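You operate a simulated robot arm through the tools that you are given. There is no shell and no other tool.

The job below is to be done with a simulated robot arm. You get a single attempt, and the scene is never put back.

JOB
Rinse the mud off the floor grate with the green hose.
Fine: couple it to the wash socket, lever folded before the valve opens; spray head back in its cup, wash valve shut.

The check looks at the end state, three seconds after you hand in, the way a careful person would. Anything else that was tipped, shoved, dropped, spilled or broken makes it a failure.

ROBOT AND FRAMES
A 7-joint arm with a three-finger gripper, fixed in place. Base frame: the origin is at the foot of the arm, x ahead of it, y to its left, z up; the work surface is at about z = 720. Units: mm, degrees, N and s.
Its first joint turns from -166.0 to 166.0 degrees. Payload 2.69 kg.
The TCP is the grasp point between the finger pads, 30 mm short of the fingertips. In the tool frame z runs along the fingers and y along their closing line. The gripper opens to 128 mm. The gripper's body begins 117 mm behind the TCP.
Orientation is that of the tool frame in the base frame, as a unit quaternion [x, y, z, w]. With the fingers straight down and closing along the base's y, the tool's x points along the base's -x, its y along +y and its z along -z.

CONTROLS
- The arm moves only by the tool step_arm. Its argument "commands" is a list of rows, each a list of 3 entries, a list of its own where there are three numbers: the shift along the tool's x, y, z in units of 25 mm (1.0 is 25 mm), then the turn, a rotation vector about the tool's x, y, z in units of 4 degrees (1.0 is 4 degrees), then the finger opening in mm, from 0 to 128. In form: [[[x, y, z], [rx, ry, rz], fingers], ...]. A call has 1 to 20 rows; each row shifts and turns the commanded pose from where the row before left it, along the tool's axes as they then stand. A call with a number of a shift or a turn outside -1 to 1 is refused whole. A row lasts 0.2 s, in which the tool goes at most 50 mm and 8.6 degrees; a call with a longer step from one row to the next is refused whole, and so is a gripper value outside its range. Where a pose cannot be reached the arm comes as near as it can. A force on the tool above 50 N (or 10 N above the force at the start of the call, whichever is more), or a blocked arm, ends the call early, and 0.2 s more pass. Each finger halts on what it meets, pressing with about 27 N; the grip force reading is that of the motor and also rises with nothing between the fingers. The clock runs only during rows and for 0.2 s after the last one: add rows that do not move to give the fingers time. The reply holds the time, the measured pose of the TCP, the force on the tool along the base axes, the opening and the grip force, in the units named above and with some noise, with the torque about the TCP (base axes, N m) and any sound that the robot's microphone picked up.
- Cameras (640 x 400 px; columns grow to the right, rows downward): "scene" is fixed at [219.2, -499.3, 1307.8]; the picture's right is [0.83, -0.55, 0.00], its down [-0.34, -0.51, -0.79] and it looks along [0.44, 0.66, -0.61] (base axes); focal length 286 px, centre (320, 200). "wrist" rides on the gripper at [58, 54, -131] in the tool frame; the picture's right is [-0.68, 0.74, 0.00], its down [-0.62, -0.57, -0.55] and it looks along [-0.40, -0.37, 0.84] (tool axes); focal length 234 px, centre (320, 200). There is no depth. A picture from a camera that has moved, and an enlarged one, comes with that camera's place and axes in the base frame and with its lens.
- get_image(camera): a new picture of that camera. The clock stands still meanwhile.
- slide_trunk(by): slides the trunk up (or, below 0, down) by that many mm; the arm rides with it, the base frame stays. It gives what a move gives, with no picture.
- inspect(camera, box): a new picture of the part [left, top, right, bottom] of that camera's present view, enlarged. The clock stands still meanwhile.
- job_done(): hands the job in; it is judged then, once.

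Places have to be worked out from the pictures, the camera data and where the tool is seen. Open the gripper and draw the arm clear of the work before you hand the job in, unless the task says otherwise.

The tools are called by a JSON object that holds its "fn" and its "kwargs". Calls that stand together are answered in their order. step_arm: Moves the arm, as the interface text tells. Its arguments: {"type":"object","properties":{"commands":{"type":"array"}},"required":["commands"]} The other tools are called the same way: slide_trunk (by) slides the trunk up or down; get_image (camera) takes a picture; inspect (camera, box) takes an enlarged picture of a part of a camera's view; job_done () hands the job in.

At the start:

```text
t: 0.0
position: [654.1, 291.1, 1097.9]
ee_rot: [0.0, 1.0, 0.0, 0.0]
contact_force: [-0.2, -0.3, 0.5]
moment: [0.01, -0.02, 0.02]
gripper_width: 128.0
grip_force: 0.0
trunk travel left (down, up): [-150.0, 200.0]
```

scene: 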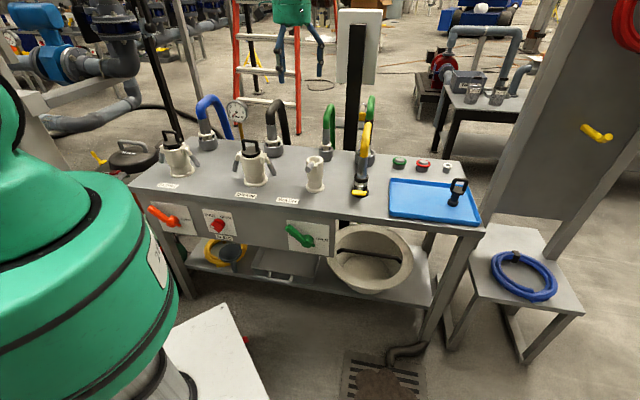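
wrist: 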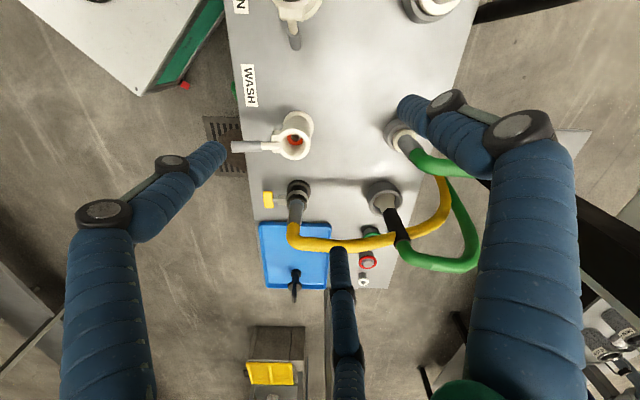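

I start by looking closely at the bench from both cameras before moving anything.

{"fn": "inspect", "kwargs": {"camera": "scene", "box": [120, 80, 320, 205]}}

{"fn": "inspect", "kwargs": {"camera": "scene", "box": [290, 80, 490, 240]}}

{"fn": "inspect", "kwargs": {"camera": "scene", "box": [140, 190, 440, 400]}}

{"fn": "inspect", "kwargs": {"camera": "wrist", "box": [200, 60, 500, 310]}}

```text
3.20 times, centred on (220, 142) of scene
camera zoom: at [219.2, -499.3, 1307.8], right [0.83, -0.55, 0.0], down [-0.34, -0.51, -0.79], along [0.44, 0.66, -0.61], focal length 916 px, centre (640, 384)
```

zoom: 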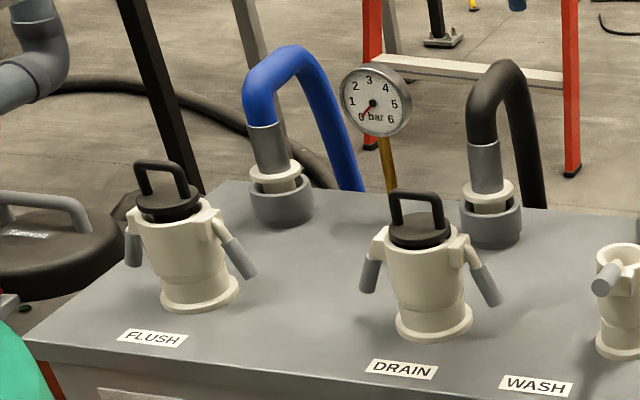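

```text
2.50 times, centred on (390, 160) of scene
camera zoom: at [219.2, -499.3, 1307.8], right [0.83, -0.55, 0.0], down [-0.34, -0.51, -0.79], along [0.44, 0.66, -0.61], focal length 715 px, centre (145, 300)
```

zoom: 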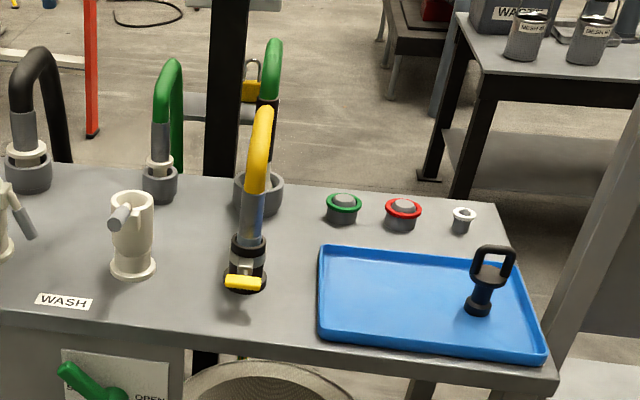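

```text
1.90 times, centred on (290, 295) of scene
camera zoom: at [219.2, -499.3, 1307.8], right [0.83, -0.55, 0.0], down [-0.34, -0.51, -0.79], along [0.44, 0.66, -0.61], focal length 545 px, centre (377, 19)
```

zoom: 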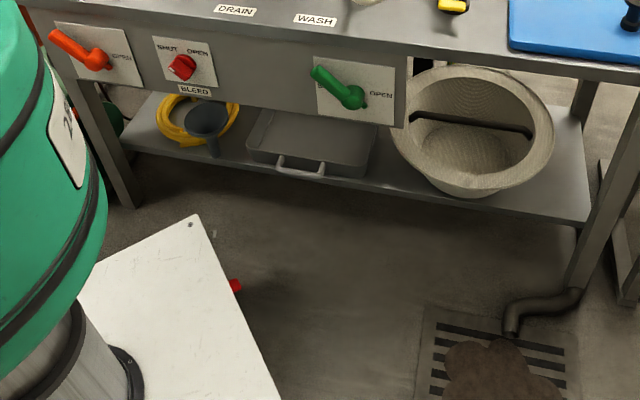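

```text
1.60 times, centred on (350, 185) of wrist
camera zoom: at [596.9, 344.0, 1229.4], right [0.68, 0.74, 0.0], down [0.62, -0.57, 0.55], along [0.4, -0.37, -0.84], focal length 375 px, centre (272, 224)
```

zoom: 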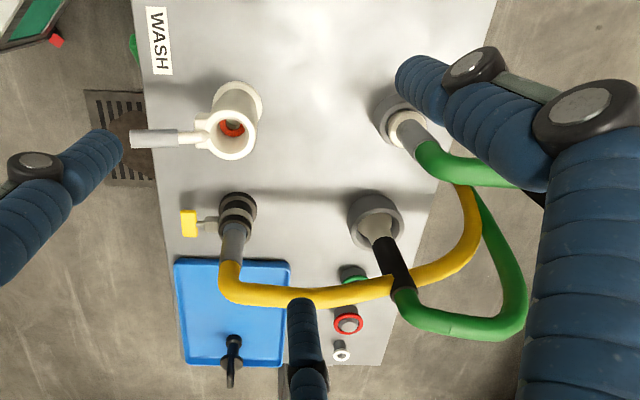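

The bench stands at about 45° to the base, with its front edge along x+y≈712, and the WASH socket is near (658,197). I check what the gripper looks like and examine the hoses, cups and valves at higher magnification.

{"fn": "inspect", "kwargs": {"camera": "scene", "box": [240, 0, 400, 100]}}

{"fn": "inspect", "kwargs": {"camera": "scene", "box": [290, 85, 390, 205]}}

{"fn": "inspect", "kwargs": {"camera": "scene", "box": [190, 185, 350, 265]}}

{"fn": "inspect", "kwargs": {"camera": "wrist", "box": [230, 90, 390, 190]}}

{"fn": "inspect", "kwargs": {"camera": "wrist", "box": [250, 160, 490, 310]}}

```text
4.00 times, centred on (320, 50) of scene
camera zoom: at [219.2, -499.3, 1307.8], right [0.83, -0.55, 0.0], down [-0.34, -0.51, -0.79], along [0.44, 0.66, -0.61], focal length 1144 px, centre (320, 800)
```

zoom: 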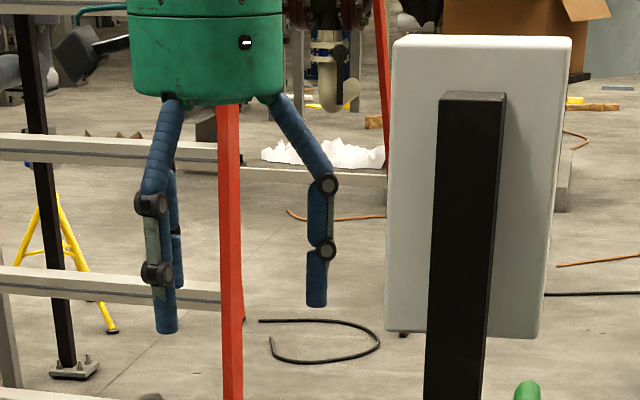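

```text
3.33 times, centred on (340, 145) of scene
camera zoom: at [219.2, -499.3, 1307.8], right [0.83, -0.55, 0.0], down [-0.34, -0.51, -0.79], along [0.44, 0.66, -0.61], focal length 954 px, centre (253, 383)
```

zoom: 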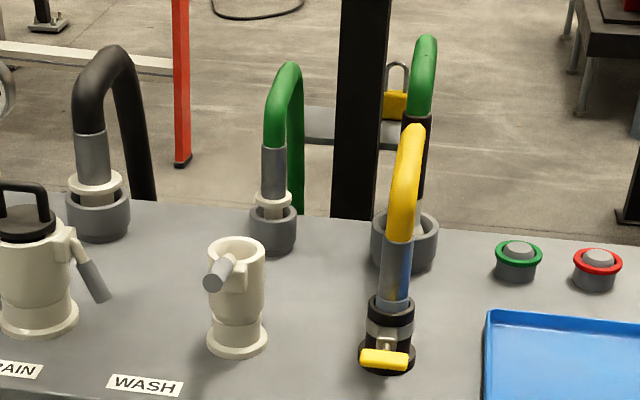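

```text
4.00 times, centred on (270, 225) of scene
camera zoom: at [219.2, -499.3, 1307.8], right [0.83, -0.55, 0.0], down [-0.34, -0.51, -0.79], along [0.44, 0.66, -0.61], focal length 1144 px, centre (520, 100)
```

zoom: 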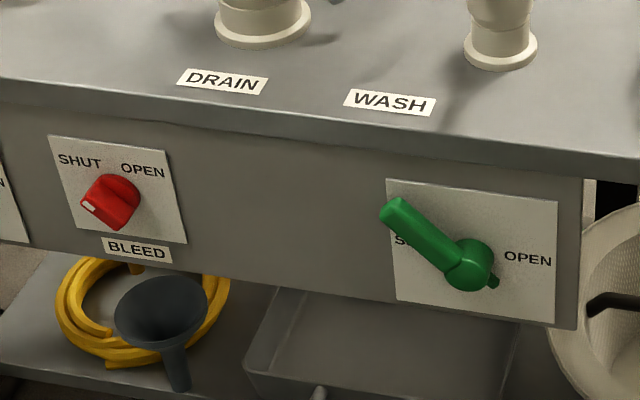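

```text
4.00 times, centred on (310, 140) of wrist
camera zoom: at [596.9, 344.0, 1229.4], right [0.68, 0.74, 0.0], down [0.62, -0.57, 0.55], along [0.4, -0.37, -0.84], focal length 937 px, centre (360, 440)
```

zoom: 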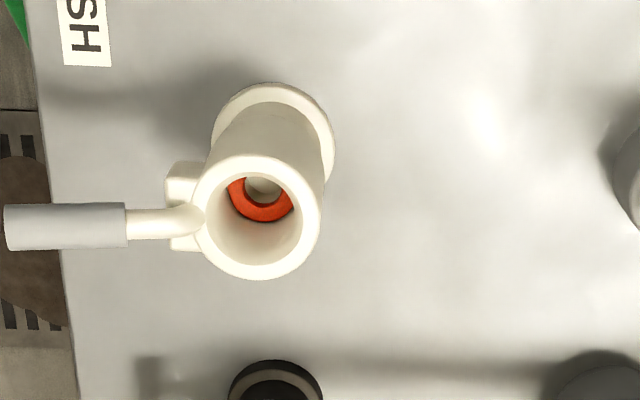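

```text
2.67 times, centred on (370, 235) of wrist
camera zoom: at [596.9, 344.0, 1229.4], right [0.68, 0.74, 0.0], down [0.62, -0.57, 0.55], along [0.4, -0.37, -0.84], focal length 624 px, centre (187, 107)
```

zoom: 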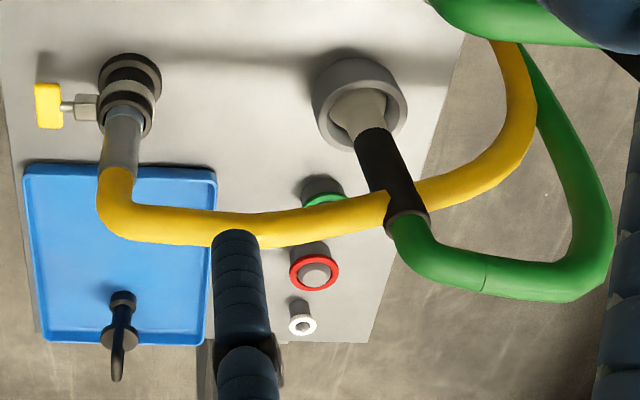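

The gripper hangs at about (654,291,1098). I'll yaw it about its own axis toward the bench direction (tool x towards the back of the bench) so that the camera ends up above the hand during a frontal approach.

{"fn": "step_arm", "kwargs": {"commands": [[[0, 0, 0], [0, 0, 1], 128], [[0, 0, 0], [0, 0, 1], 128], [[0, 0, 0], [0, 0, 1], 128], [[0, 0, 0], [0, 0, 1], 128], [[0, 0, 0], [0, 0, 1], 128], [[0, 0, 0], [0, 0, 1], 128], [[0, 0, 0], [0, 0, 1], 128], [[0, 0, 0], [0, 0, 1], 128], [[0, 0, 0], [0, 0, 1], 128], [[0, 0, 0], [0, 0, 1], 128], [[0, 0, 0], [0, 0, 1], 128], [[0, 0, 0], [0, 0, 1], 128], [[0, 0, 0], [0, 0, 1], 128], [[0, 0, 0], [0, 0, 1], 128], [[0, 0, 0], [0, 0, 1], 128], [[0, 0, 0], [0, 0, 1], 128], [[0, 0, 0], [0, 0, 1], 128], [[0, 0, 0], [0, 0, 1], 128], [[0, 0, 0], [0, 0, 1], 128], [[0, 0, 0], [0, 0, 1], 128]]}}

```text
t: 4.2
position: [653.8, 290.4, 1096.9]
ee_rot: [0.644, 0.765, 0.0, -0.001]
contact_force: [0.6, 0.0, -0.1]
moment: [-0.01, -0.01, -0.01]
gripper_width: 127.7
grip_force: 0.0
trunk travel left (down, up): [-150.0, 200.0]
```

The yaw is following freely (80° so far). I continue with the remaining 55°.

{"fn": "step_arm", "kwargs": {"commands": [[[0, 0, 0], [0, 0, 1], 128], [[0, 0, 0], [0, 0, 1], 128], [[0, 0, 0], [0, 0, 1], 128], [[0, 0, 0], [0, 0, 1], 128], [[0, 0, 0], [0, 0, 1], 128], [[0, 0, 0], [0, 0, 1], 128], [[0, 0, 0], [0, 0, 1], 128], [[0, 0, 0], [0, 0, 1], 128], [[0, 0, 0], [0, 0, 1], 128], [[0, 0, 0], [0, 0, 1], 128], [[0, 0, 0], [0, 0, 1], 128], [[0, 0, 0], [0, 0, 1], 128], [[0, 0, 0], [0, 0, 1], 128], [[0, 0, 0], [0, 0, 0.75], 128]]}}

{"fn": "get_image", "kwargs": {"camera": "wrist"}}

{"fn": "get_image", "kwargs": {"camera": "scene"}}

```text
t: 7.2
position: [654.9, 291.3, 1098.6]
ee_rot: [0.924, 0.382, 0.0, 0.001]
contact_force: [-0.5, -0.6, -0.2]
moment: [-0.01, -0.03, 0.0]
gripper_width: 128.1
grip_force: 0.0
trunk travel left (down, up): [-150.0, 200.0]
```

```text
taken
camera wrist: at [735.1, 294.1, 1229.7], right [0.04, -1.0, 0.0], down [-0.84, -0.03, 0.55], along [-0.55, -0.02, -0.84], focal length 234 px, centre (320, 200)
```

wrist: 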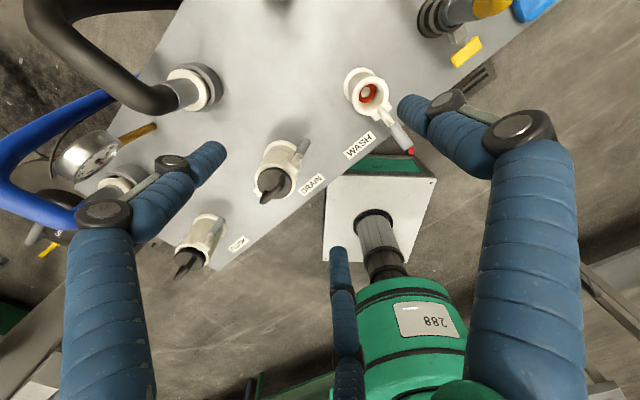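

```text
taken
```

scene: 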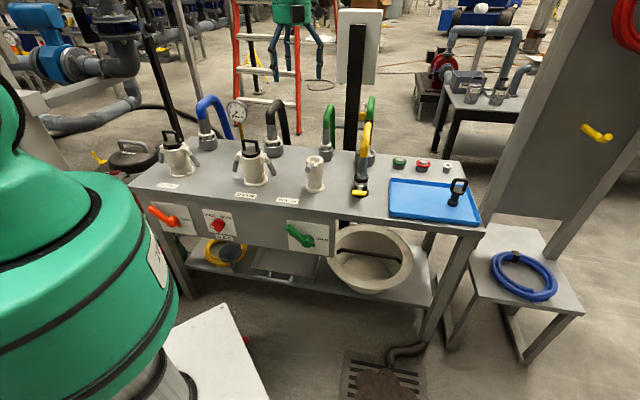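

The yaw is complete, with tool x pointing to the back of the bench. Now I pitch the fingers up towards the bench (about +70°, so 20° below horizontal) to get a frontal view and approach.

{"fn": "step_arm", "kwargs": {"commands": [[[0, 0, 0], [0, 1, 0], 128], [[0, 0, 0], [0, 1, 0], 128], [[0, 0, 0], [0, 1, 0], 128], [[0, 0, 0], [0, 1, 0], 128], [[0, 0, 0], [0, 1, 0], 128], [[0, 0, 0], [0, 1, 0], 128], [[0, 0, 0], [0, 1, 0], 128], [[0, 0, 0], [0, 1, 0], 128], [[0, 0, 0], [0, 1, 0], 128], [[0, 0, 0], [0, 1, 0], 128], [[0, 0, 0], [0, 1, 0], 128], [[0, 0, 0], [0, 1, 0], 128], [[0, 0, 0], [0, 1, 0], 128], [[0, 0, 0], [0, 1, 0], 128], [[0, 0, 0], [0, 1, 0], 128], [[0, 0, 0], [0, 1, 0], 128], [[0, 0, 0], [0, 1, 0], 128], [[0, 0, 0], [0, 0.5, 0], 128]]}}

{"fn": "get_image", "kwargs": {"camera": "wrist"}}

```text
t: 11.0
position: [656.0, 291.1, 1097.0]
ee_rot: [0.757, 0.313, 0.53, -0.219]
contact_force: [-0.3, -0.1, 1.0]
moment: [-0.02, 0.05, 0.03]
gripper_width: 127.7
grip_force: 0.0
trunk travel left (down, up): [-150.0, 200.0]
```

```text
taken
camera wrist: at [620.5, 179.8, 1197.7], right [0.36, -0.68, -0.64], down [-0.91, -0.11, -0.39], along [0.2, 0.72, -0.67], focal length 234 px, centre (320, 200)
```

wrist: 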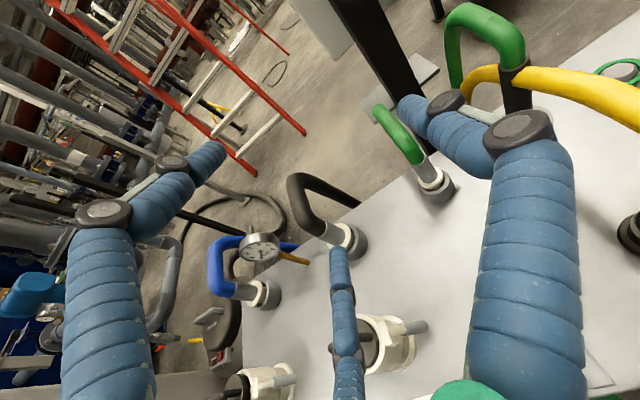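

The frontal view works: the green coupling end is visible right behind the WASH socket, and the spray head with its black sleeve has the yellow hose passing right by it. I slide right and back to view this from another side.

{"fn": "step_arm", "kwargs": {"commands": [[[0, 1, -0.3], [0, 0, 0], 128], [[0, 1, -0.3], [0, 0, 0], 128], [[0, 1, -0.3], [0, 0, 0], 128], [[0, 1, -0.3], [0, 0, 0], 128], [[0, 1, -0.3], [0, 0, 0], 128], [[0, 1, -0.3], [0, 0, 0], 128], [[0, 1, -0.3], [0, 0, 0], 128], [[0, 1, -0.3], [0, 0, 0], 128], [[0, 1, -0.3], [0, 0, 0], 128], [[0, 1, -0.3], [0, 0, 0], 128]]}}

{"fn": "get_image", "kwargs": {"camera": "wrist"}}

{"fn": "inspect", "kwargs": {"camera": "wrist", "box": [220, 40, 420, 165]}}

```text
t: 13.2
position: [783.3, 63.7, 1122.8]
ee_rot: [0.757, 0.313, 0.53, -0.22]
contact_force: [-1.2, 0.1, -0.3]
moment: [-0.01, -0.04, 0.0]
gripper_width: 128.1
grip_force: 0.0
trunk travel left (down, up): [-150.0, 200.0]
```

```text
taken
camera wrist: at [746.7, -47.9, 1222.6], right [0.36, -0.68, -0.64], down [-0.91, -0.11, -0.39], along [0.2, 0.72, -0.67], focal length 234 px, centre (320, 200)
```

wrist: 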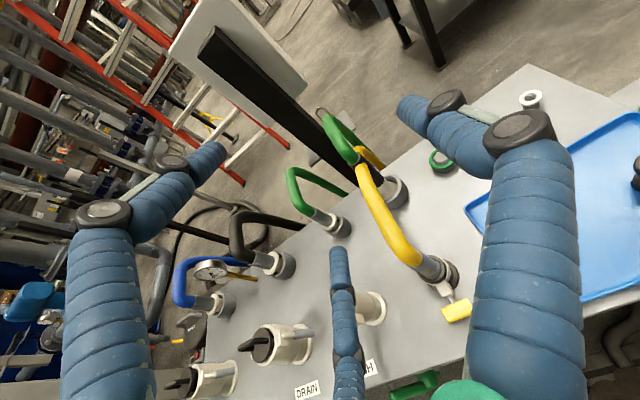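

```text
3.20 times, centred on (320, 102) of wrist
camera zoom: at [746.7, -47.9, 1222.6], right [0.36, -0.68, -0.64], down [-0.91, -0.11, -0.39], along [0.2, 0.72, -0.67], focal length 749 px, centre (320, 512)
```

zoom: 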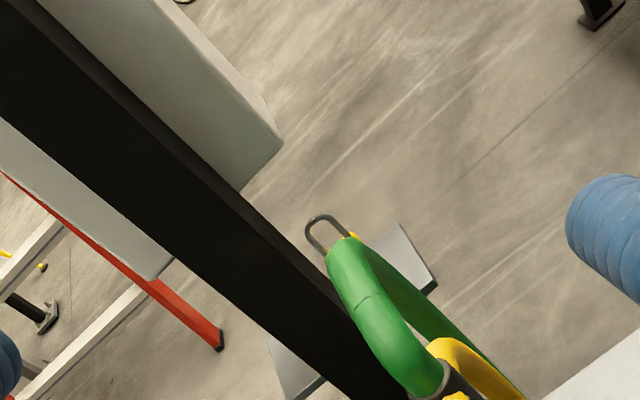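

I zoom on the yellow hose / spray head zone and on the green coupling end.

{"fn": "inspect", "kwargs": {"camera": "wrist", "box": [310, 95, 470, 195]}}

{"fn": "inspect", "kwargs": {"camera": "wrist", "box": [260, 150, 420, 250]}}

{"fn": "inspect", "kwargs": {"camera": "wrist", "box": [320, 240, 480, 340]}}

```text
4.00 times, centred on (390, 145) of wrist
camera zoom: at [746.7, -47.9, 1222.6], right [0.36, -0.68, -0.64], down [-0.91, -0.11, -0.39], along [0.2, 0.72, -0.67], focal length 937 px, centre (40, 420)
```

zoom: 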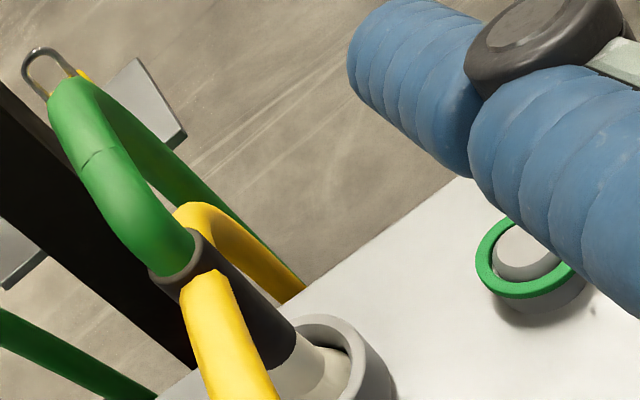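

```text
4.00 times, centred on (340, 200) of wrist
camera zoom: at [746.7, -47.9, 1222.6], right [0.36, -0.68, -0.64], down [-0.91, -0.11, -0.39], along [0.2, 0.72, -0.67], focal length 937 px, centre (240, 200)
```

zoom: 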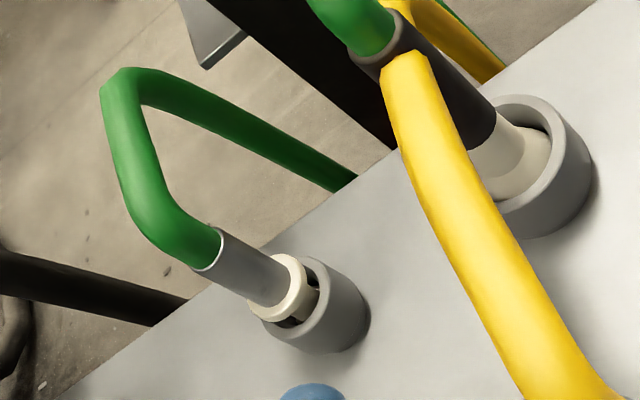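

```text
4.00 times, centred on (400, 290) of wrist
camera zoom: at [746.7, -47.9, 1222.6], right [0.36, -0.68, -0.64], down [-0.91, -0.11, -0.39], along [0.2, 0.72, -0.67], focal length 937 px, centre (0, -160)
```

zoom: 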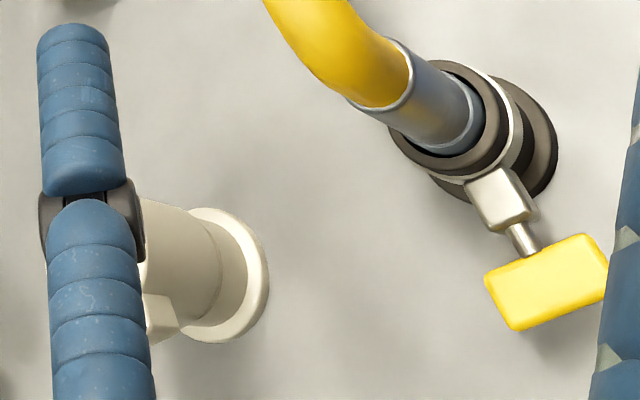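

The yellow hose seems to pass right at the top of the spray-head sleeve, so I'll keep that in mind. First comes the green coupling end, parked near (821,361) with its grey tube at z≈783–841. I pitch to 45° below horizontal, shift left in line with it at safe height, and look.

{"fn": "step_arm", "kwargs": {"commands": [[[0, -1, 0], [0, -1, 0], 90], [[0, -1, 0], [0, -1, 0], 90], [[0, -1, 0], [0, -1, 0], 90], [[0, -1, 0], [0, -1, 0], 90], [[0, -1, 0], [0, -1, 0], 90], [[0, -1, 0], [0, -1, 0], 90], [[0, -1, 0], [0, -0.25, 0], 90], [[0, -0.36, 0], [0, 0, 0], 90], [[-0.5, 0, 1], [0, 0, 0], 90], [[-0.5, 0, 1], [0, 0, 0], 90], [[-0.5, 0, 1], [0, 0, 0], 90], [[-0.5, 0, 1], [0, 0, 0], 90]]}}

{"fn": "get_image", "kwargs": {"camera": "wrist"}}

{"fn": "get_image", "kwargs": {"camera": "scene"}}

```text
t: 15.8
position: [676.6, 219.8, 1018.4]
ee_rot: [0.854, 0.354, 0.353, -0.147]
contact_force: [-0.8, 0.5, 0.9]
moment: [-0.05, 0.02, -0.01]
gripper_width: 90.2
grip_force: 0.0
trunk travel left (down, up): [-150.0, 200.0]
```

```text
taken
camera wrist: at [678.9, 144.7, 1152.4], right [0.18, -0.86, -0.48], down [-0.98, -0.18, -0.05], along [-0.05, 0.48, -0.88], focal length 234 px, centre (320, 200)
```

wrist: 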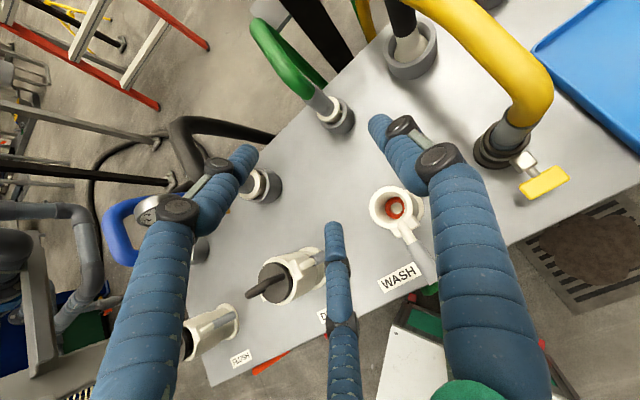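

```text
taken
```

scene: 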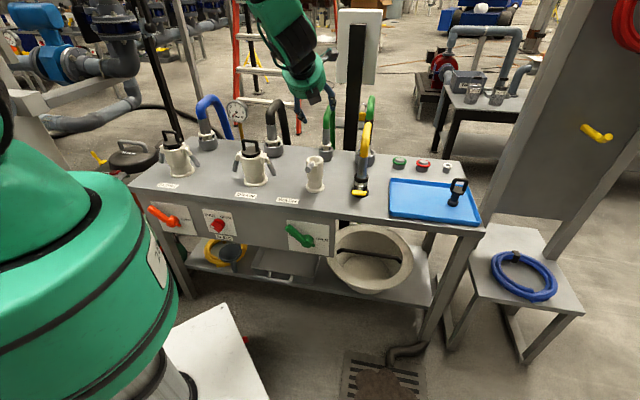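

All the key items are now in one wrist view. I zoom in to refine the positions of the green coupling, the WASH socket and the spray head.

{"fn": "inspect", "kwargs": {"camera": "wrist", "box": [240, 10, 400, 140]}}

{"fn": "inspect", "kwargs": {"camera": "wrist", "box": [340, 170, 500, 300]}}

{"fn": "inspect", "kwargs": {"camera": "wrist", "box": [380, 0, 600, 200]}}

{"fn": "inspect", "kwargs": {"camera": "wrist", "box": [490, 180, 640, 340]}}

```text
3.08 times, centred on (320, 75) of wrist
camera zoom: at [678.9, 144.7, 1152.4], right [0.18, -0.86, -0.48], down [-0.98, -0.18, -0.05], along [-0.05, 0.48, -0.88], focal length 720 px, centre (320, 585)
```

zoom: 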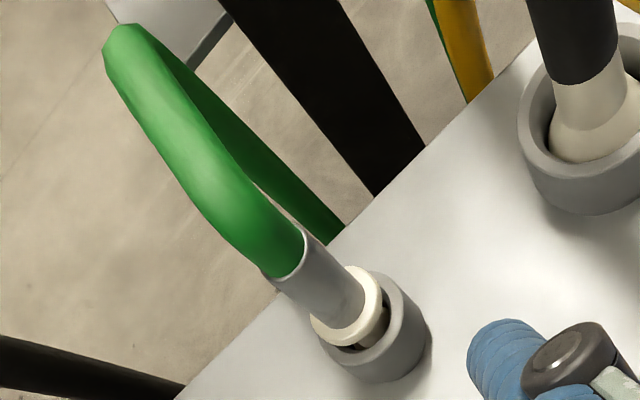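

```text
3.08 times, centred on (420, 235) of wrist
camera zoom: at [678.9, 144.7, 1152.4], right [0.18, -0.86, -0.48], down [-0.98, -0.18, -0.05], along [-0.05, 0.48, -0.88], focal length 720 px, centre (12, 92)
```

zoom: 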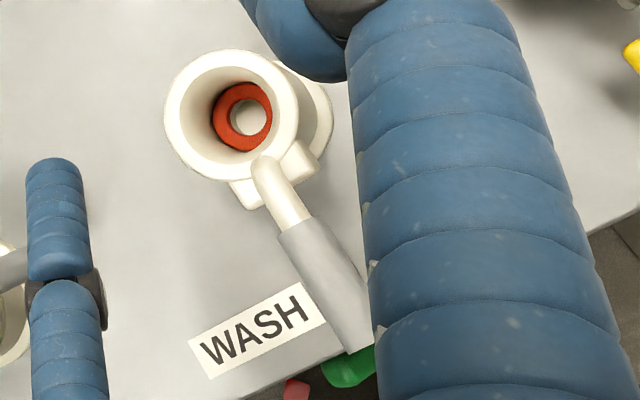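

```text
2.00 times, centred on (490, 100) of wrist
camera zoom: at [678.9, 144.7, 1152.4], right [0.18, -0.86, -0.48], down [-0.98, -0.18, -0.05], along [-0.05, 0.48, -0.88], focal length 468 px, centre (-20, 400)
```

zoom: 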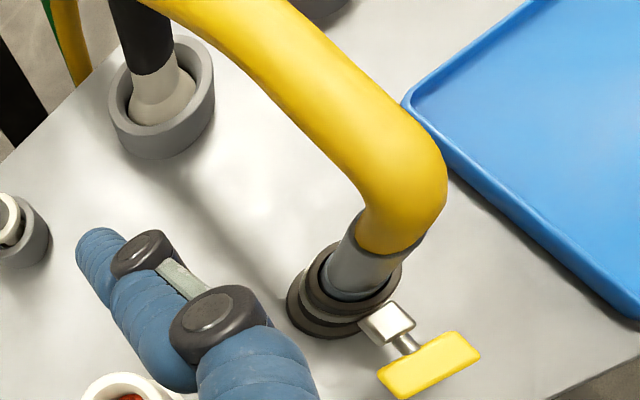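

```text
2.50 times, centred on (565, 260) of wrist
camera zoom: at [678.9, 144.7, 1152.4], right [0.18, -0.86, -0.48], down [-0.98, -0.18, -0.05], along [-0.05, 0.48, -0.88], focal length 585 px, centre (-292, 50)
```

zoom: 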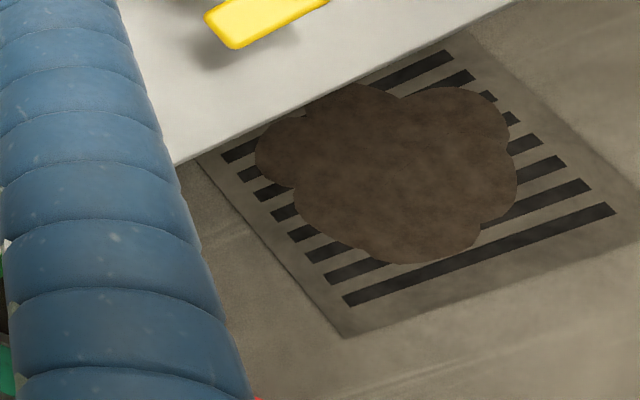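

Refined positions: WASH socket rim ≈(673,212,826), green coupling axis ≈(825,362), spray cup ≈(932,245). The tool axis is nearly in line with the coupling tube, so I advance 175 mm along the fingers and check again.

{"fn": "step_arm", "kwargs": {"commands": [[[0, 0.04, 1], [0, 0, 0], 90], [[0, 0.04, 1], [0, 0, 0], 90], [[0, 0.04, 1], [0, 0, 0], 90], [[0, 0.04, 1], [0, 0, 0], 90], [[0, 0, 1], [0, 0, 0], 90], [[0, 0, 1], [0, 0, 0], 90], [[0, 0, 1], [0, 0, 0], 90], [[0, 0, 0], [0, 0, 0], 90]]}}

{"fn": "get_image", "kwargs": {"camera": "wrist"}}

{"fn": "inspect", "kwargs": {"camera": "scene", "box": [240, 60, 400, 200]}}

```text
t: 17.6
position: [764.2, 304.4, 894.3]
ee_rot: [0.853, 0.354, 0.353, -0.147]
contact_force: [0.3, 0.1, -0.4]
moment: [-0.02, -0.02, 0.03]
gripper_width: 90.2
grip_force: 0.0
trunk travel left (down, up): [-150.0, 200.0]
```

```text
taken
camera wrist: at [767.0, 231.4, 1028.8], right [0.18, -0.86, -0.48], down [-0.98, -0.18, -0.05], along [-0.05, 0.48, -0.88], focal length 234 px, centre (320, 200)
```

wrist: 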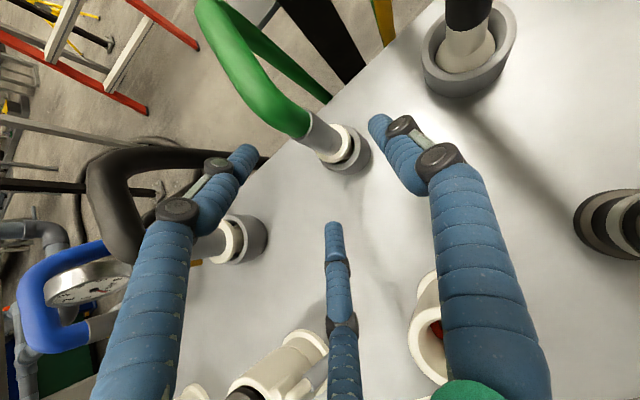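

```text
2.86 times, centred on (320, 130) of scene
camera zoom: at [219.2, -499.3, 1307.8], right [0.83, -0.55, 0.0], down [-0.34, -0.51, -0.79], along [0.44, 0.66, -0.61], focal length 818 px, centre (320, 400)
```

zoom: 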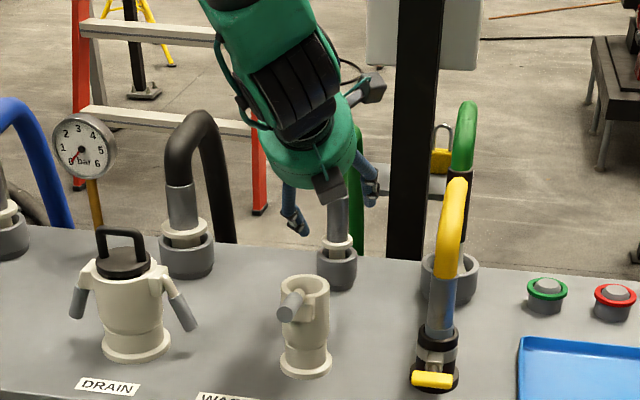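

The tube is centred between the fingers (tube axis at s≈837, t≈328). I advance the last 113 mm with open fingers.

{"fn": "step_arm", "kwargs": {"commands": [[[0, 0.03, 1], [0, 0, 0], 90], [[0, 0.03, 1], [0, 0, 0], 90], [[0, 0.03, 1], [0, 0, 0], 90], [[0.05, 0.02, 1], [0, 0, 0], 90], [[0.05, 0, 0.5], [0, 0, 0], 90], [[0, 0, 0], [0, 0, 0], 90]]}}

{"fn": "get_image", "kwargs": {"camera": "wrist"}}

{"fn": "inspect", "kwargs": {"camera": "scene", "box": [280, 80, 380, 200]}}

```text
t: 19.0
position: [827.7, 358.6, 815.2]
ee_rot: [0.853, 0.354, 0.353, -0.147]
contact_force: [0.1, -0.5, 1.1]
moment: [-0.04, 0.03, 0.01]
gripper_width: 93.0
grip_force: 0.1
trunk travel left (down, up): [-150.0, 200.0]
```

```text
taken
camera wrist: at [829.5, 285.1, 949.3], right [0.18, -0.86, -0.48], down [-0.98, -0.18, -0.05], along [-0.05, 0.48, -0.88], focal length 234 px, centre (320, 200)
```

wrist: 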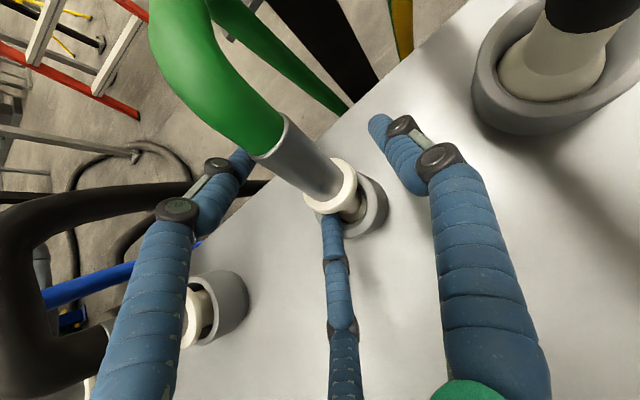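

```text
3.33 times, centred on (330, 140) of scene
camera zoom: at [219.2, -499.3, 1307.8], right [0.83, -0.55, 0.0], down [-0.34, -0.51, -0.79], along [0.44, 0.66, -0.61], focal length 954 px, centre (287, 400)
```

zoom: 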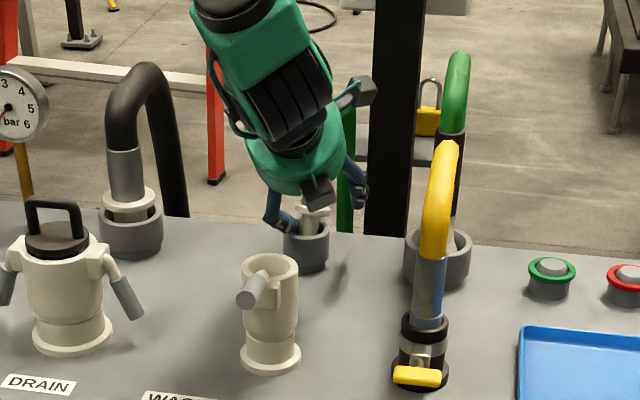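

The opening reads 93 mm and the coupling appears slightly leaned, so something may be touching. I zoom in before doing anything else.

{"fn": "inspect", "kwargs": {"camera": "wrist", "box": [220, 80, 420, 280]}}

{"fn": "inspect", "kwargs": {"camera": "scene", "box": [300, 110, 360, 170]}}

```text
2.00 times, centred on (320, 180) of wrist
camera zoom: at [829.5, 285.1, 949.3], right [0.18, -0.86, -0.48], down [-0.98, -0.18, -0.05], along [-0.05, 0.48, -0.88], focal length 468 px, centre (320, 240)
```

zoom: 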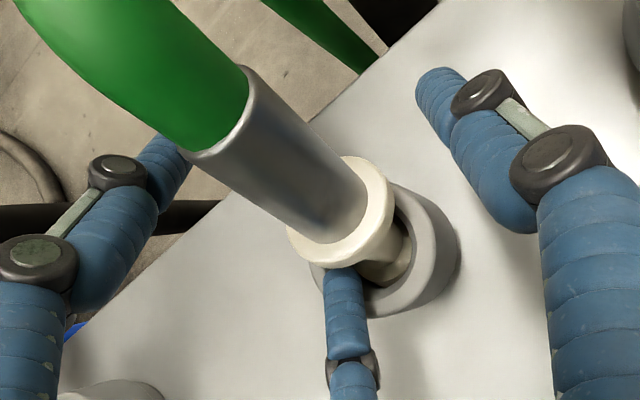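

```text
6.67 times, centred on (330, 140) of scene
camera zoom: at [219.2, -499.3, 1307.8], right [0.83, -0.55, 0.0], down [-0.34, -0.51, -0.79], along [0.44, 0.66, -0.61], focal length 1907 px, centre (253, 600)
```

zoom: 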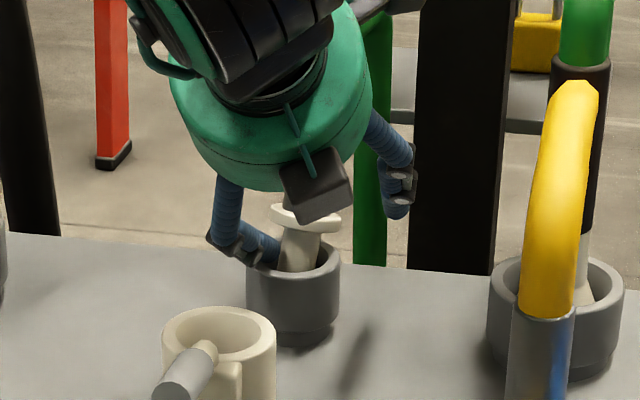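

The third (lower) fingertip has hooked the coupling ring: the hand really is three-fingered, with two fingertips at about x=±42 mm on the −y side. I back straight out and check that the coupling settles.

{"fn": "step_arm", "kwargs": {"commands": [[[0, 0, -0.4], [0, 0, 0], 100], [[0, 0, -0.6], [0, 0, 0], 110], [[0, 0, -1], [0, 0, 0], 110], [[0, 0, -1], [0, 0, 0], 110], [[0, 0, -1], [0, 0, 0], 110], [[0, 0, 0], [0, 0, 0], 110]]}}

{"fn": "inspect", "kwargs": {"camera": "wrist", "box": [180, 40, 440, 300]}}

{"fn": "inspect", "kwargs": {"camera": "scene", "box": [290, 90, 370, 170]}}

```text
t: 20.4
position: [775.8, 306.7, 888.7]
ee_rot: [0.853, 0.353, 0.354, -0.147]
contact_force: [-0.3, -0.5, 0.2]
moment: [0.02, -0.03, 0.01]
gripper_width: 110.0
grip_force: 0.1
trunk travel left (down, up): [-150.0, 200.0]
```

```text
1.54 times, centred on (310, 170) of wrist
camera zoom: at [778.1, 232.8, 1022.6], right [0.18, -0.86, -0.48], down [-0.98, -0.18, -0.05], along [-0.05, 0.48, -0.88], focal length 360 px, centre (335, 246)
```

zoom: 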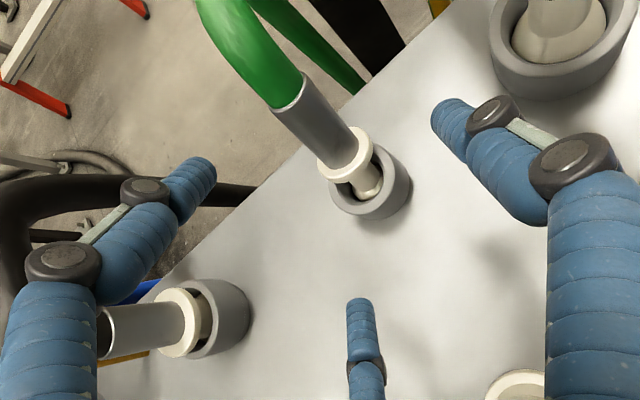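

```text
5.00 times, centred on (330, 130) of scene
camera zoom: at [219.2, -499.3, 1307.8], right [0.83, -0.55, 0.0], down [-0.34, -0.51, -0.79], along [0.44, 0.66, -0.61], focal length 1431 px, centre (270, 550)
```

zoom: 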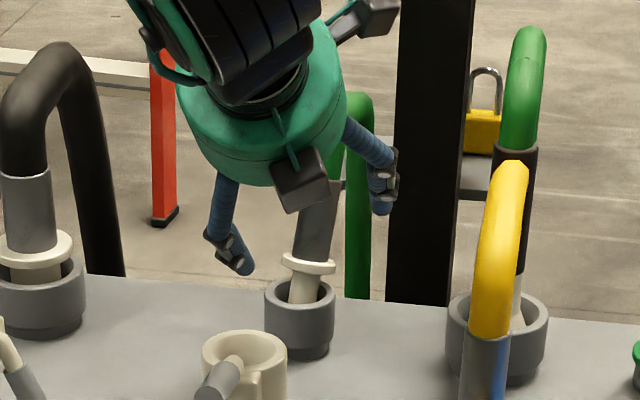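

The coupling is now leaning back in its cup but steady. To understand the finger geometry, I close the fingers in free air here and look.

{"fn": "step_arm", "kwargs": {"commands": [[[0, 0, -1], [0, 0, 0], 30], [[0, 0, 0], [0, 0, 0], 30], [[0, 0, 0], [0, 0, 0], 30]]}}

{"fn": "inspect", "kwargs": {"camera": "wrist", "box": [160, 0, 480, 400]}}

{"fn": "inspect", "kwargs": {"camera": "scene", "box": [280, 70, 380, 170]}}

```text
t: 21.2
position: [763.6, 296.2, 904.4]
ee_rot: [0.853, 0.354, 0.353, -0.147]
contact_force: [-0.4, 0.1, -0.7]
moment: [0.02, 0.0, -0.03]
gripper_width: 30.0
grip_force: 0.1
trunk travel left (down, up): [-150.0, 200.0]
```

```text
1.00 times, centred on (320, 200) of wrist (not enlarged: the box is as wide or as high as the picture)
camera zoom: at [765.9, 221.3, 1038.9], right [0.18, -0.86, -0.48], down [-0.98, -0.18, -0.05], along [-0.05, 0.48, -0.88], focal length 234 px, centre (320, 200)
```

zoom: 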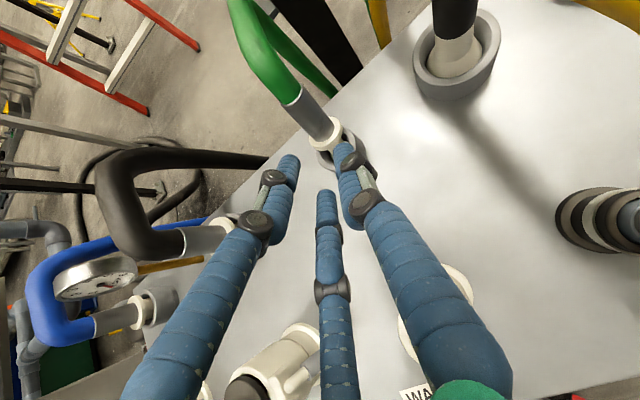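

```text
4.00 times, centred on (330, 120) of scene
camera zoom: at [219.2, -499.3, 1307.8], right [0.83, -0.55, 0.0], down [-0.34, -0.51, -0.79], along [0.44, 0.66, -0.61], focal length 1144 px, centre (280, 520)
```

zoom: 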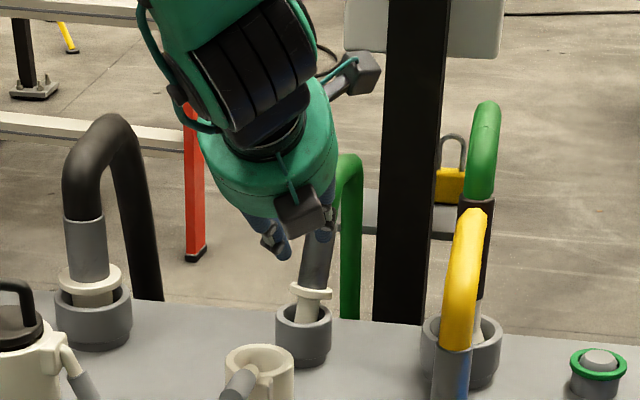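

The hand closes concentrically (two fingers at −y, one at +y), so I need full opening to clear the coupling ring. The coupling leans about 30° back, so I'll pitch to 60°, open fully, and move to a pre-grasp point above and in front of its tube.

{"fn": "step_arm", "kwargs": {"commands": [[[0, 0, 0], [0, -1, 0], 128], [[0, 0, 0], [0, -1, 0], 128], [[0, 0, 0], [0, -1, 0], 128], [[0, -0.2, 0], [0, -0.75, 0], 128], [[0.6, 0, 0.4], [0, 0, 0], 128], [[0.6, 0, 0.4], [0, 0, 0], 128], [[0.6, 0, 0.4], [0, 0, 0], 128], [[0.6, 0, 0.4], [0, 0, 0], 128], [[0, 0, 0], [0, 0, 0], 128]]}}

{"fn": "get_image", "kwargs": {"camera": "wrist"}}

{"fn": "inspect", "kwargs": {"camera": "scene", "box": [280, 70, 380, 170]}}

```text
t: 23.2
position: [810.7, 351.8, 899.4]
ee_rot: [0.893, 0.369, 0.239, -0.099]
contact_force: [0.1, 0.3, -1.3]
moment: [-0.02, 0.01, 0.04]
gripper_width: 127.9
grip_force: 0.0
trunk travel left (down, up): [-150.0, 200.0]
```

```text
taken
camera wrist: at [838.3, 304.2, 1043.1], right [0.11, -0.94, -0.34], down [-0.97, -0.17, 0.17], along [-0.21, 0.31, -0.93], focal length 234 px, centre (320, 200)
```

wrist: 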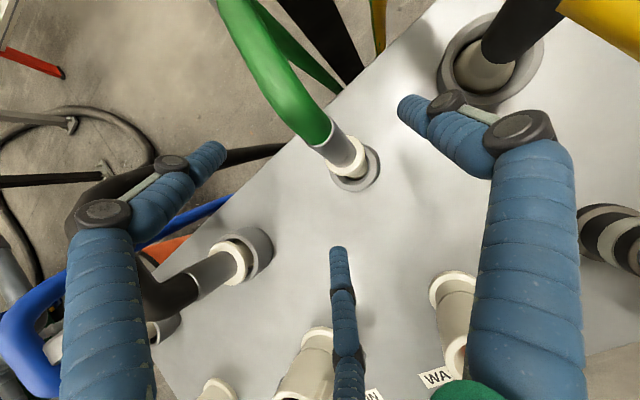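

```text
4.00 times, centred on (330, 120) of scene
camera zoom: at [219.2, -499.3, 1307.8], right [0.83, -0.55, 0.0], down [-0.34, -0.51, -0.79], along [0.44, 0.66, -0.61], focal length 1144 px, centre (280, 520)
```

zoom: 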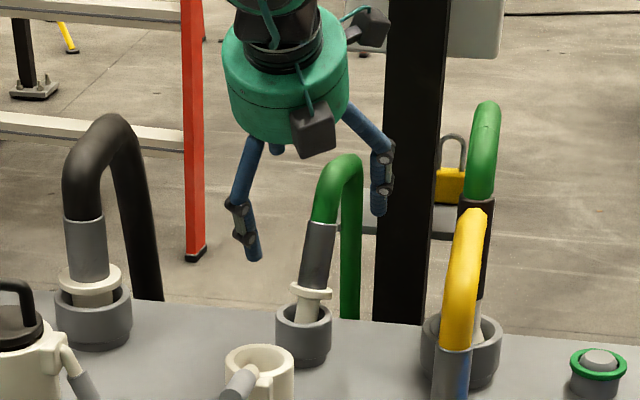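

Now clear: the tube runs from ring (831,363,788) to its top (852,374,848), leaning about 21° back. I advance ~83 mm so the grasp point sits at mid-upper tube, fingers fully open.

{"fn": "step_arm", "kwargs": {"commands": [[[-0.05, 0.03, 0.8], [0, 0, 0], 128], [[-0.05, 0.03, 0.8], [0, 0, 0], 128], [[-0.05, 0.03, 0.8], [0, 0, 0], 128], [[-0.05, 0, 0.9], [0, 0, 0], 128], [[0, 0, 0], [0, 0, 0], 128]]}}

{"fn": "get_image", "kwargs": {"camera": "wrist"}}

{"fn": "inspect", "kwargs": {"camera": "scene", "box": [280, 70, 380, 170]}}

```text
t: 24.4
position: [839.4, 375.0, 824.5]
ee_rot: [0.893, 0.369, 0.239, -0.099]
contact_force: [1.0, -0.2, 0.2]
moment: [0.03, -0.04, 0.0]
gripper_width: 128.0
grip_force: 0.1
trunk travel left (down, up): [-150.0, 200.0]
```

```text
taken
camera wrist: at [867.5, 327.4, 967.6], right [0.11, -0.94, -0.34], down [-0.97, -0.17, 0.17], along [-0.21, 0.31, -0.93], focal length 234 px, centre (320, 200)
```

wrist: 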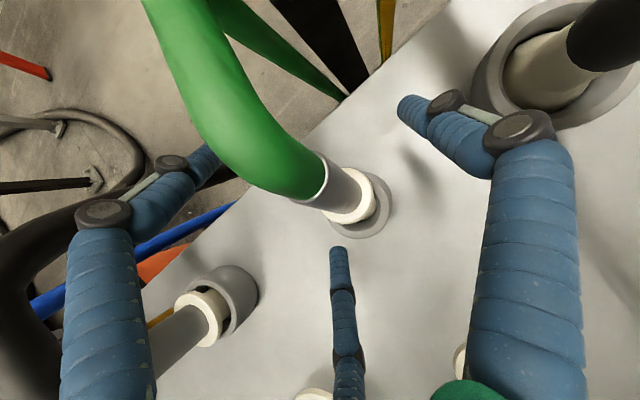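

```text
4.00 times, centred on (330, 120) of scene
camera zoom: at [219.2, -499.3, 1307.8], right [0.83, -0.55, 0.0], down [-0.34, -0.51, -0.79], along [0.44, 0.66, -0.61], focal length 1144 px, centre (280, 520)
```

zoom: 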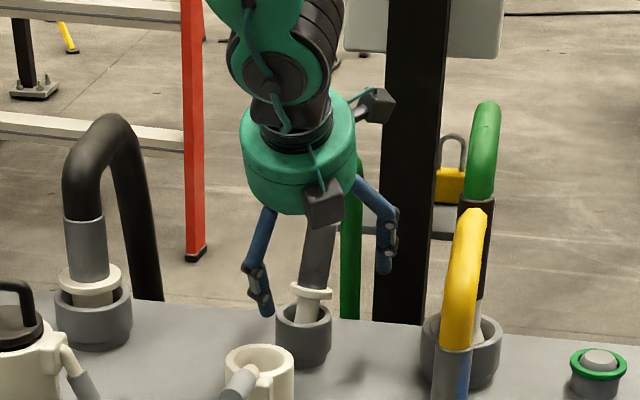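

No contact and the tube sits between the fingers at the grasp point. I close gradually.

{"fn": "step_arm", "kwargs": {"commands": [[[0, 0, 0], [0, 0, 0], 100], [[0, 0, 0], [0, 0, 0], 80], [[0, 0, 0], [0, 0, 0], 65], [[0, 0, 0], [0, 0, 0], 50], [[0, 0, 0], [0, 0, 0], 40], [[0, 0, 0], [0, 0, 0], 30], [[0, 0, 0], [0, 0, 0], 20], [[0, 0, 0], [0, 0, 0], 10], [[0, 0, 0], [0, 0, 0], 10]]}}

{"fn": "get_image", "kwargs": {"camera": "wrist"}}

{"fn": "inspect", "kwargs": {"camera": "scene", "box": [280, 70, 380, 170]}}

```text
t: 26.4
position: [840.5, 376.1, 826.1]
ee_rot: [0.892, 0.369, 0.24, -0.099]
contact_force: [-11.6, 8.2, 3.7]
moment: [0.41, 0.83, -0.36]
gripper_width: 44.5
grip_force: 26.7
trunk travel left (down, up): [-150.0, 200.0]
```

```text
taken
camera wrist: at [867.1, 327.9, 969.5], right [0.11, -0.93, -0.34], down [-0.97, -0.17, 0.17], along [-0.21, 0.31, -0.93], focal length 234 px, centre (320, 200)
```

wrist: 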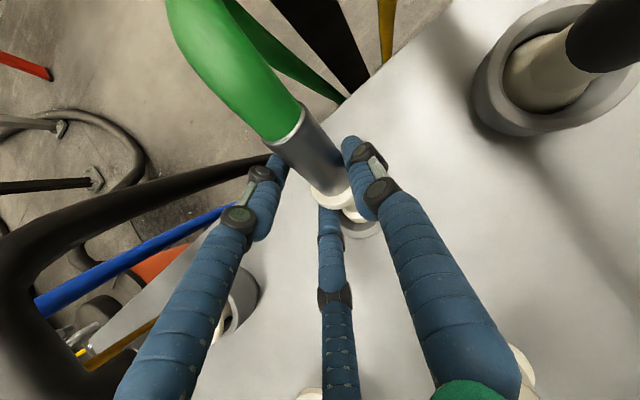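

```text
4.00 times, centred on (330, 120) of scene
camera zoom: at [219.2, -499.3, 1307.8], right [0.83, -0.55, 0.0], down [-0.34, -0.51, -0.79], along [0.44, 0.66, -0.61], focal length 1144 px, centre (280, 520)
```

zoom: 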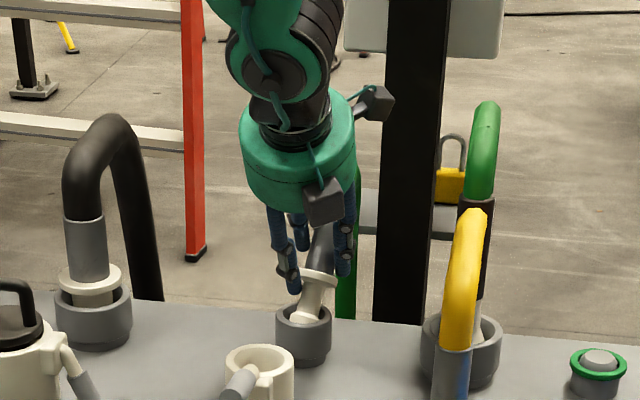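

Gripped at 44.5 mm (three-finger contact on the ~32 mm tube). There's a ~14 N side load towards −r because the coupling was pushed against the cup wall, so I relax that by shifting left a little, then lift a bit.

{"fn": "step_arm", "kwargs": {"commands": [[[0, -0.2, 0], [0, 0, 0], 10], [[0, -0.15, 0], [0, 0, 0], 10], [[0, 0, 0], [0, 0, 0], 10]]}}

{"fn": "inspect", "kwargs": {"camera": "scene", "box": [300, 110, 360, 170]}}

{"fn": "inspect", "kwargs": {"camera": "wrist", "box": [240, 80, 440, 280]}}

```text
t: 27.2
position: [834.2, 381.5, 827.3]
ee_rot: [0.893, 0.369, 0.24, -0.098]
contact_force: [18.1, -13.6, 0.3]
moment: [-0.81, -1.23, 0.36]
gripper_width: 43.7
grip_force: 26.7
trunk travel left (down, up): [-150.0, 200.0]
```

```text
6.67 times, centred on (330, 140) of scene
camera zoom: at [219.2, -499.3, 1307.8], right [0.83, -0.55, 0.0], down [-0.34, -0.51, -0.79], along [0.44, 0.66, -0.61], focal length 1907 px, centre (253, 600)
```

zoom: 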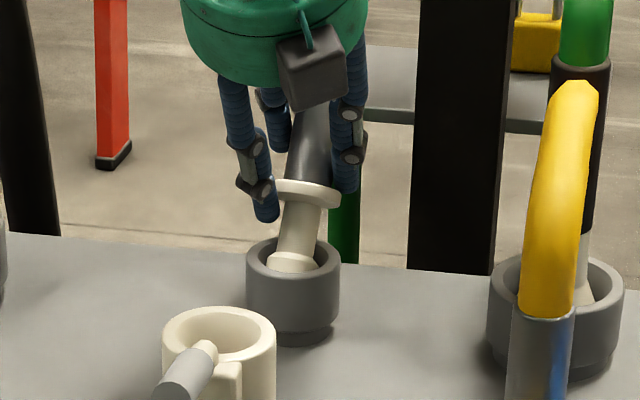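

```text
2.00 times, centred on (340, 180) of wrist
camera zoom: at [862.0, 332.6, 969.9], right [0.11, -0.94, -0.34], down [-0.97, -0.17, 0.16], along [-0.21, 0.31, -0.93], focal length 468 px, centre (280, 240)
```

zoom: 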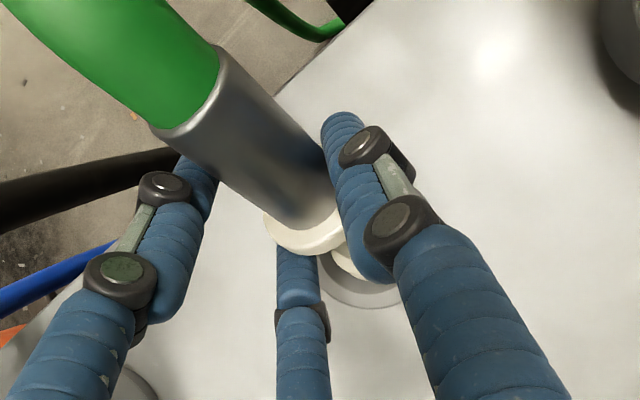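

Side force reversed, so neutral is about 4 mm back. The plug's lower flange is nearly at the cup rim; I shift back 4 mm and lift straight up 60 mm.

{"fn": "step_arm", "kwargs": {"commands": [[[0, 0.16, 0], [0, 0, 0], 10], [[0.2, 0, -0.35], [0, 0, 0], 10], [[0.2, 0, -0.35], [0, 0, 0], 10], [[0.2, 0, -0.35], [0, 0, 0], 10], [[0.3, 0, -0.52], [0, 0, 0], 10], [[0.3, 0, -0.52], [0, 0, 0], 10], [[0, 0, 0], [0, 0, 0], 10]]}}

{"fn": "inspect", "kwargs": {"camera": "scene", "box": [270, 60, 390, 180]}}

{"fn": "get_image", "kwargs": {"camera": "wrist"}}

```text
t: 28.8
position: [835.6, 378.2, 887.1]
ee_rot: [0.893, 0.369, 0.239, -0.099]
contact_force: [-0.6, 0.0, -1.7]
moment: [-0.05, 0.06, -0.02]
gripper_width: 42.1
grip_force: 26.9
trunk travel left (down, up): [-150.0, 200.0]
```

```text
3.33 times, centred on (330, 120) of scene
camera zoom: at [219.2, -499.3, 1307.8], right [0.83, -0.55, 0.0], down [-0.34, -0.51, -0.79], along [0.44, 0.66, -0.61], focal length 954 px, centre (287, 467)
```

zoom: 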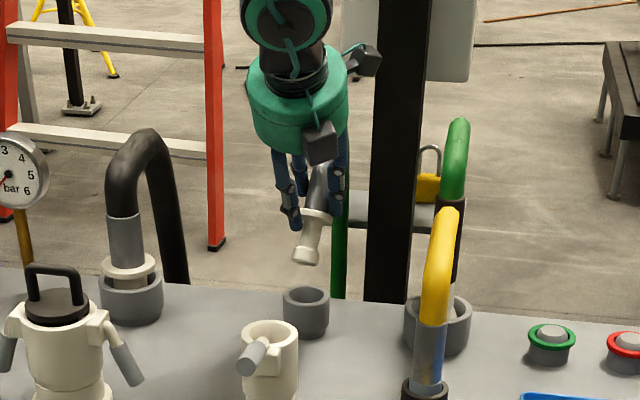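

```text
taken
camera wrist: at [863.2, 329.6, 1030.1], right [0.11, -0.94, -0.34], down [-0.97, -0.17, 0.17], along [-0.21, 0.31, -0.93], focal length 234 px, centre (320, 200)
```

wrist: 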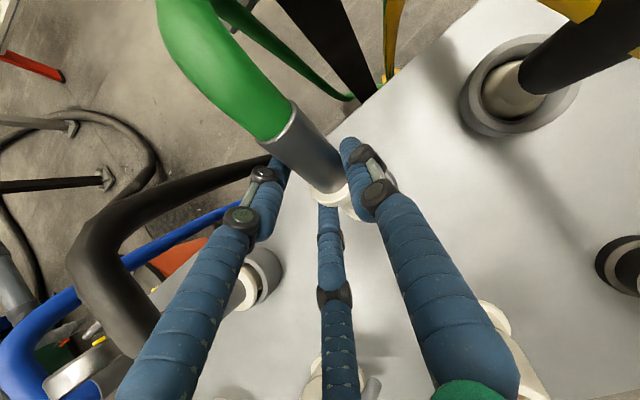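

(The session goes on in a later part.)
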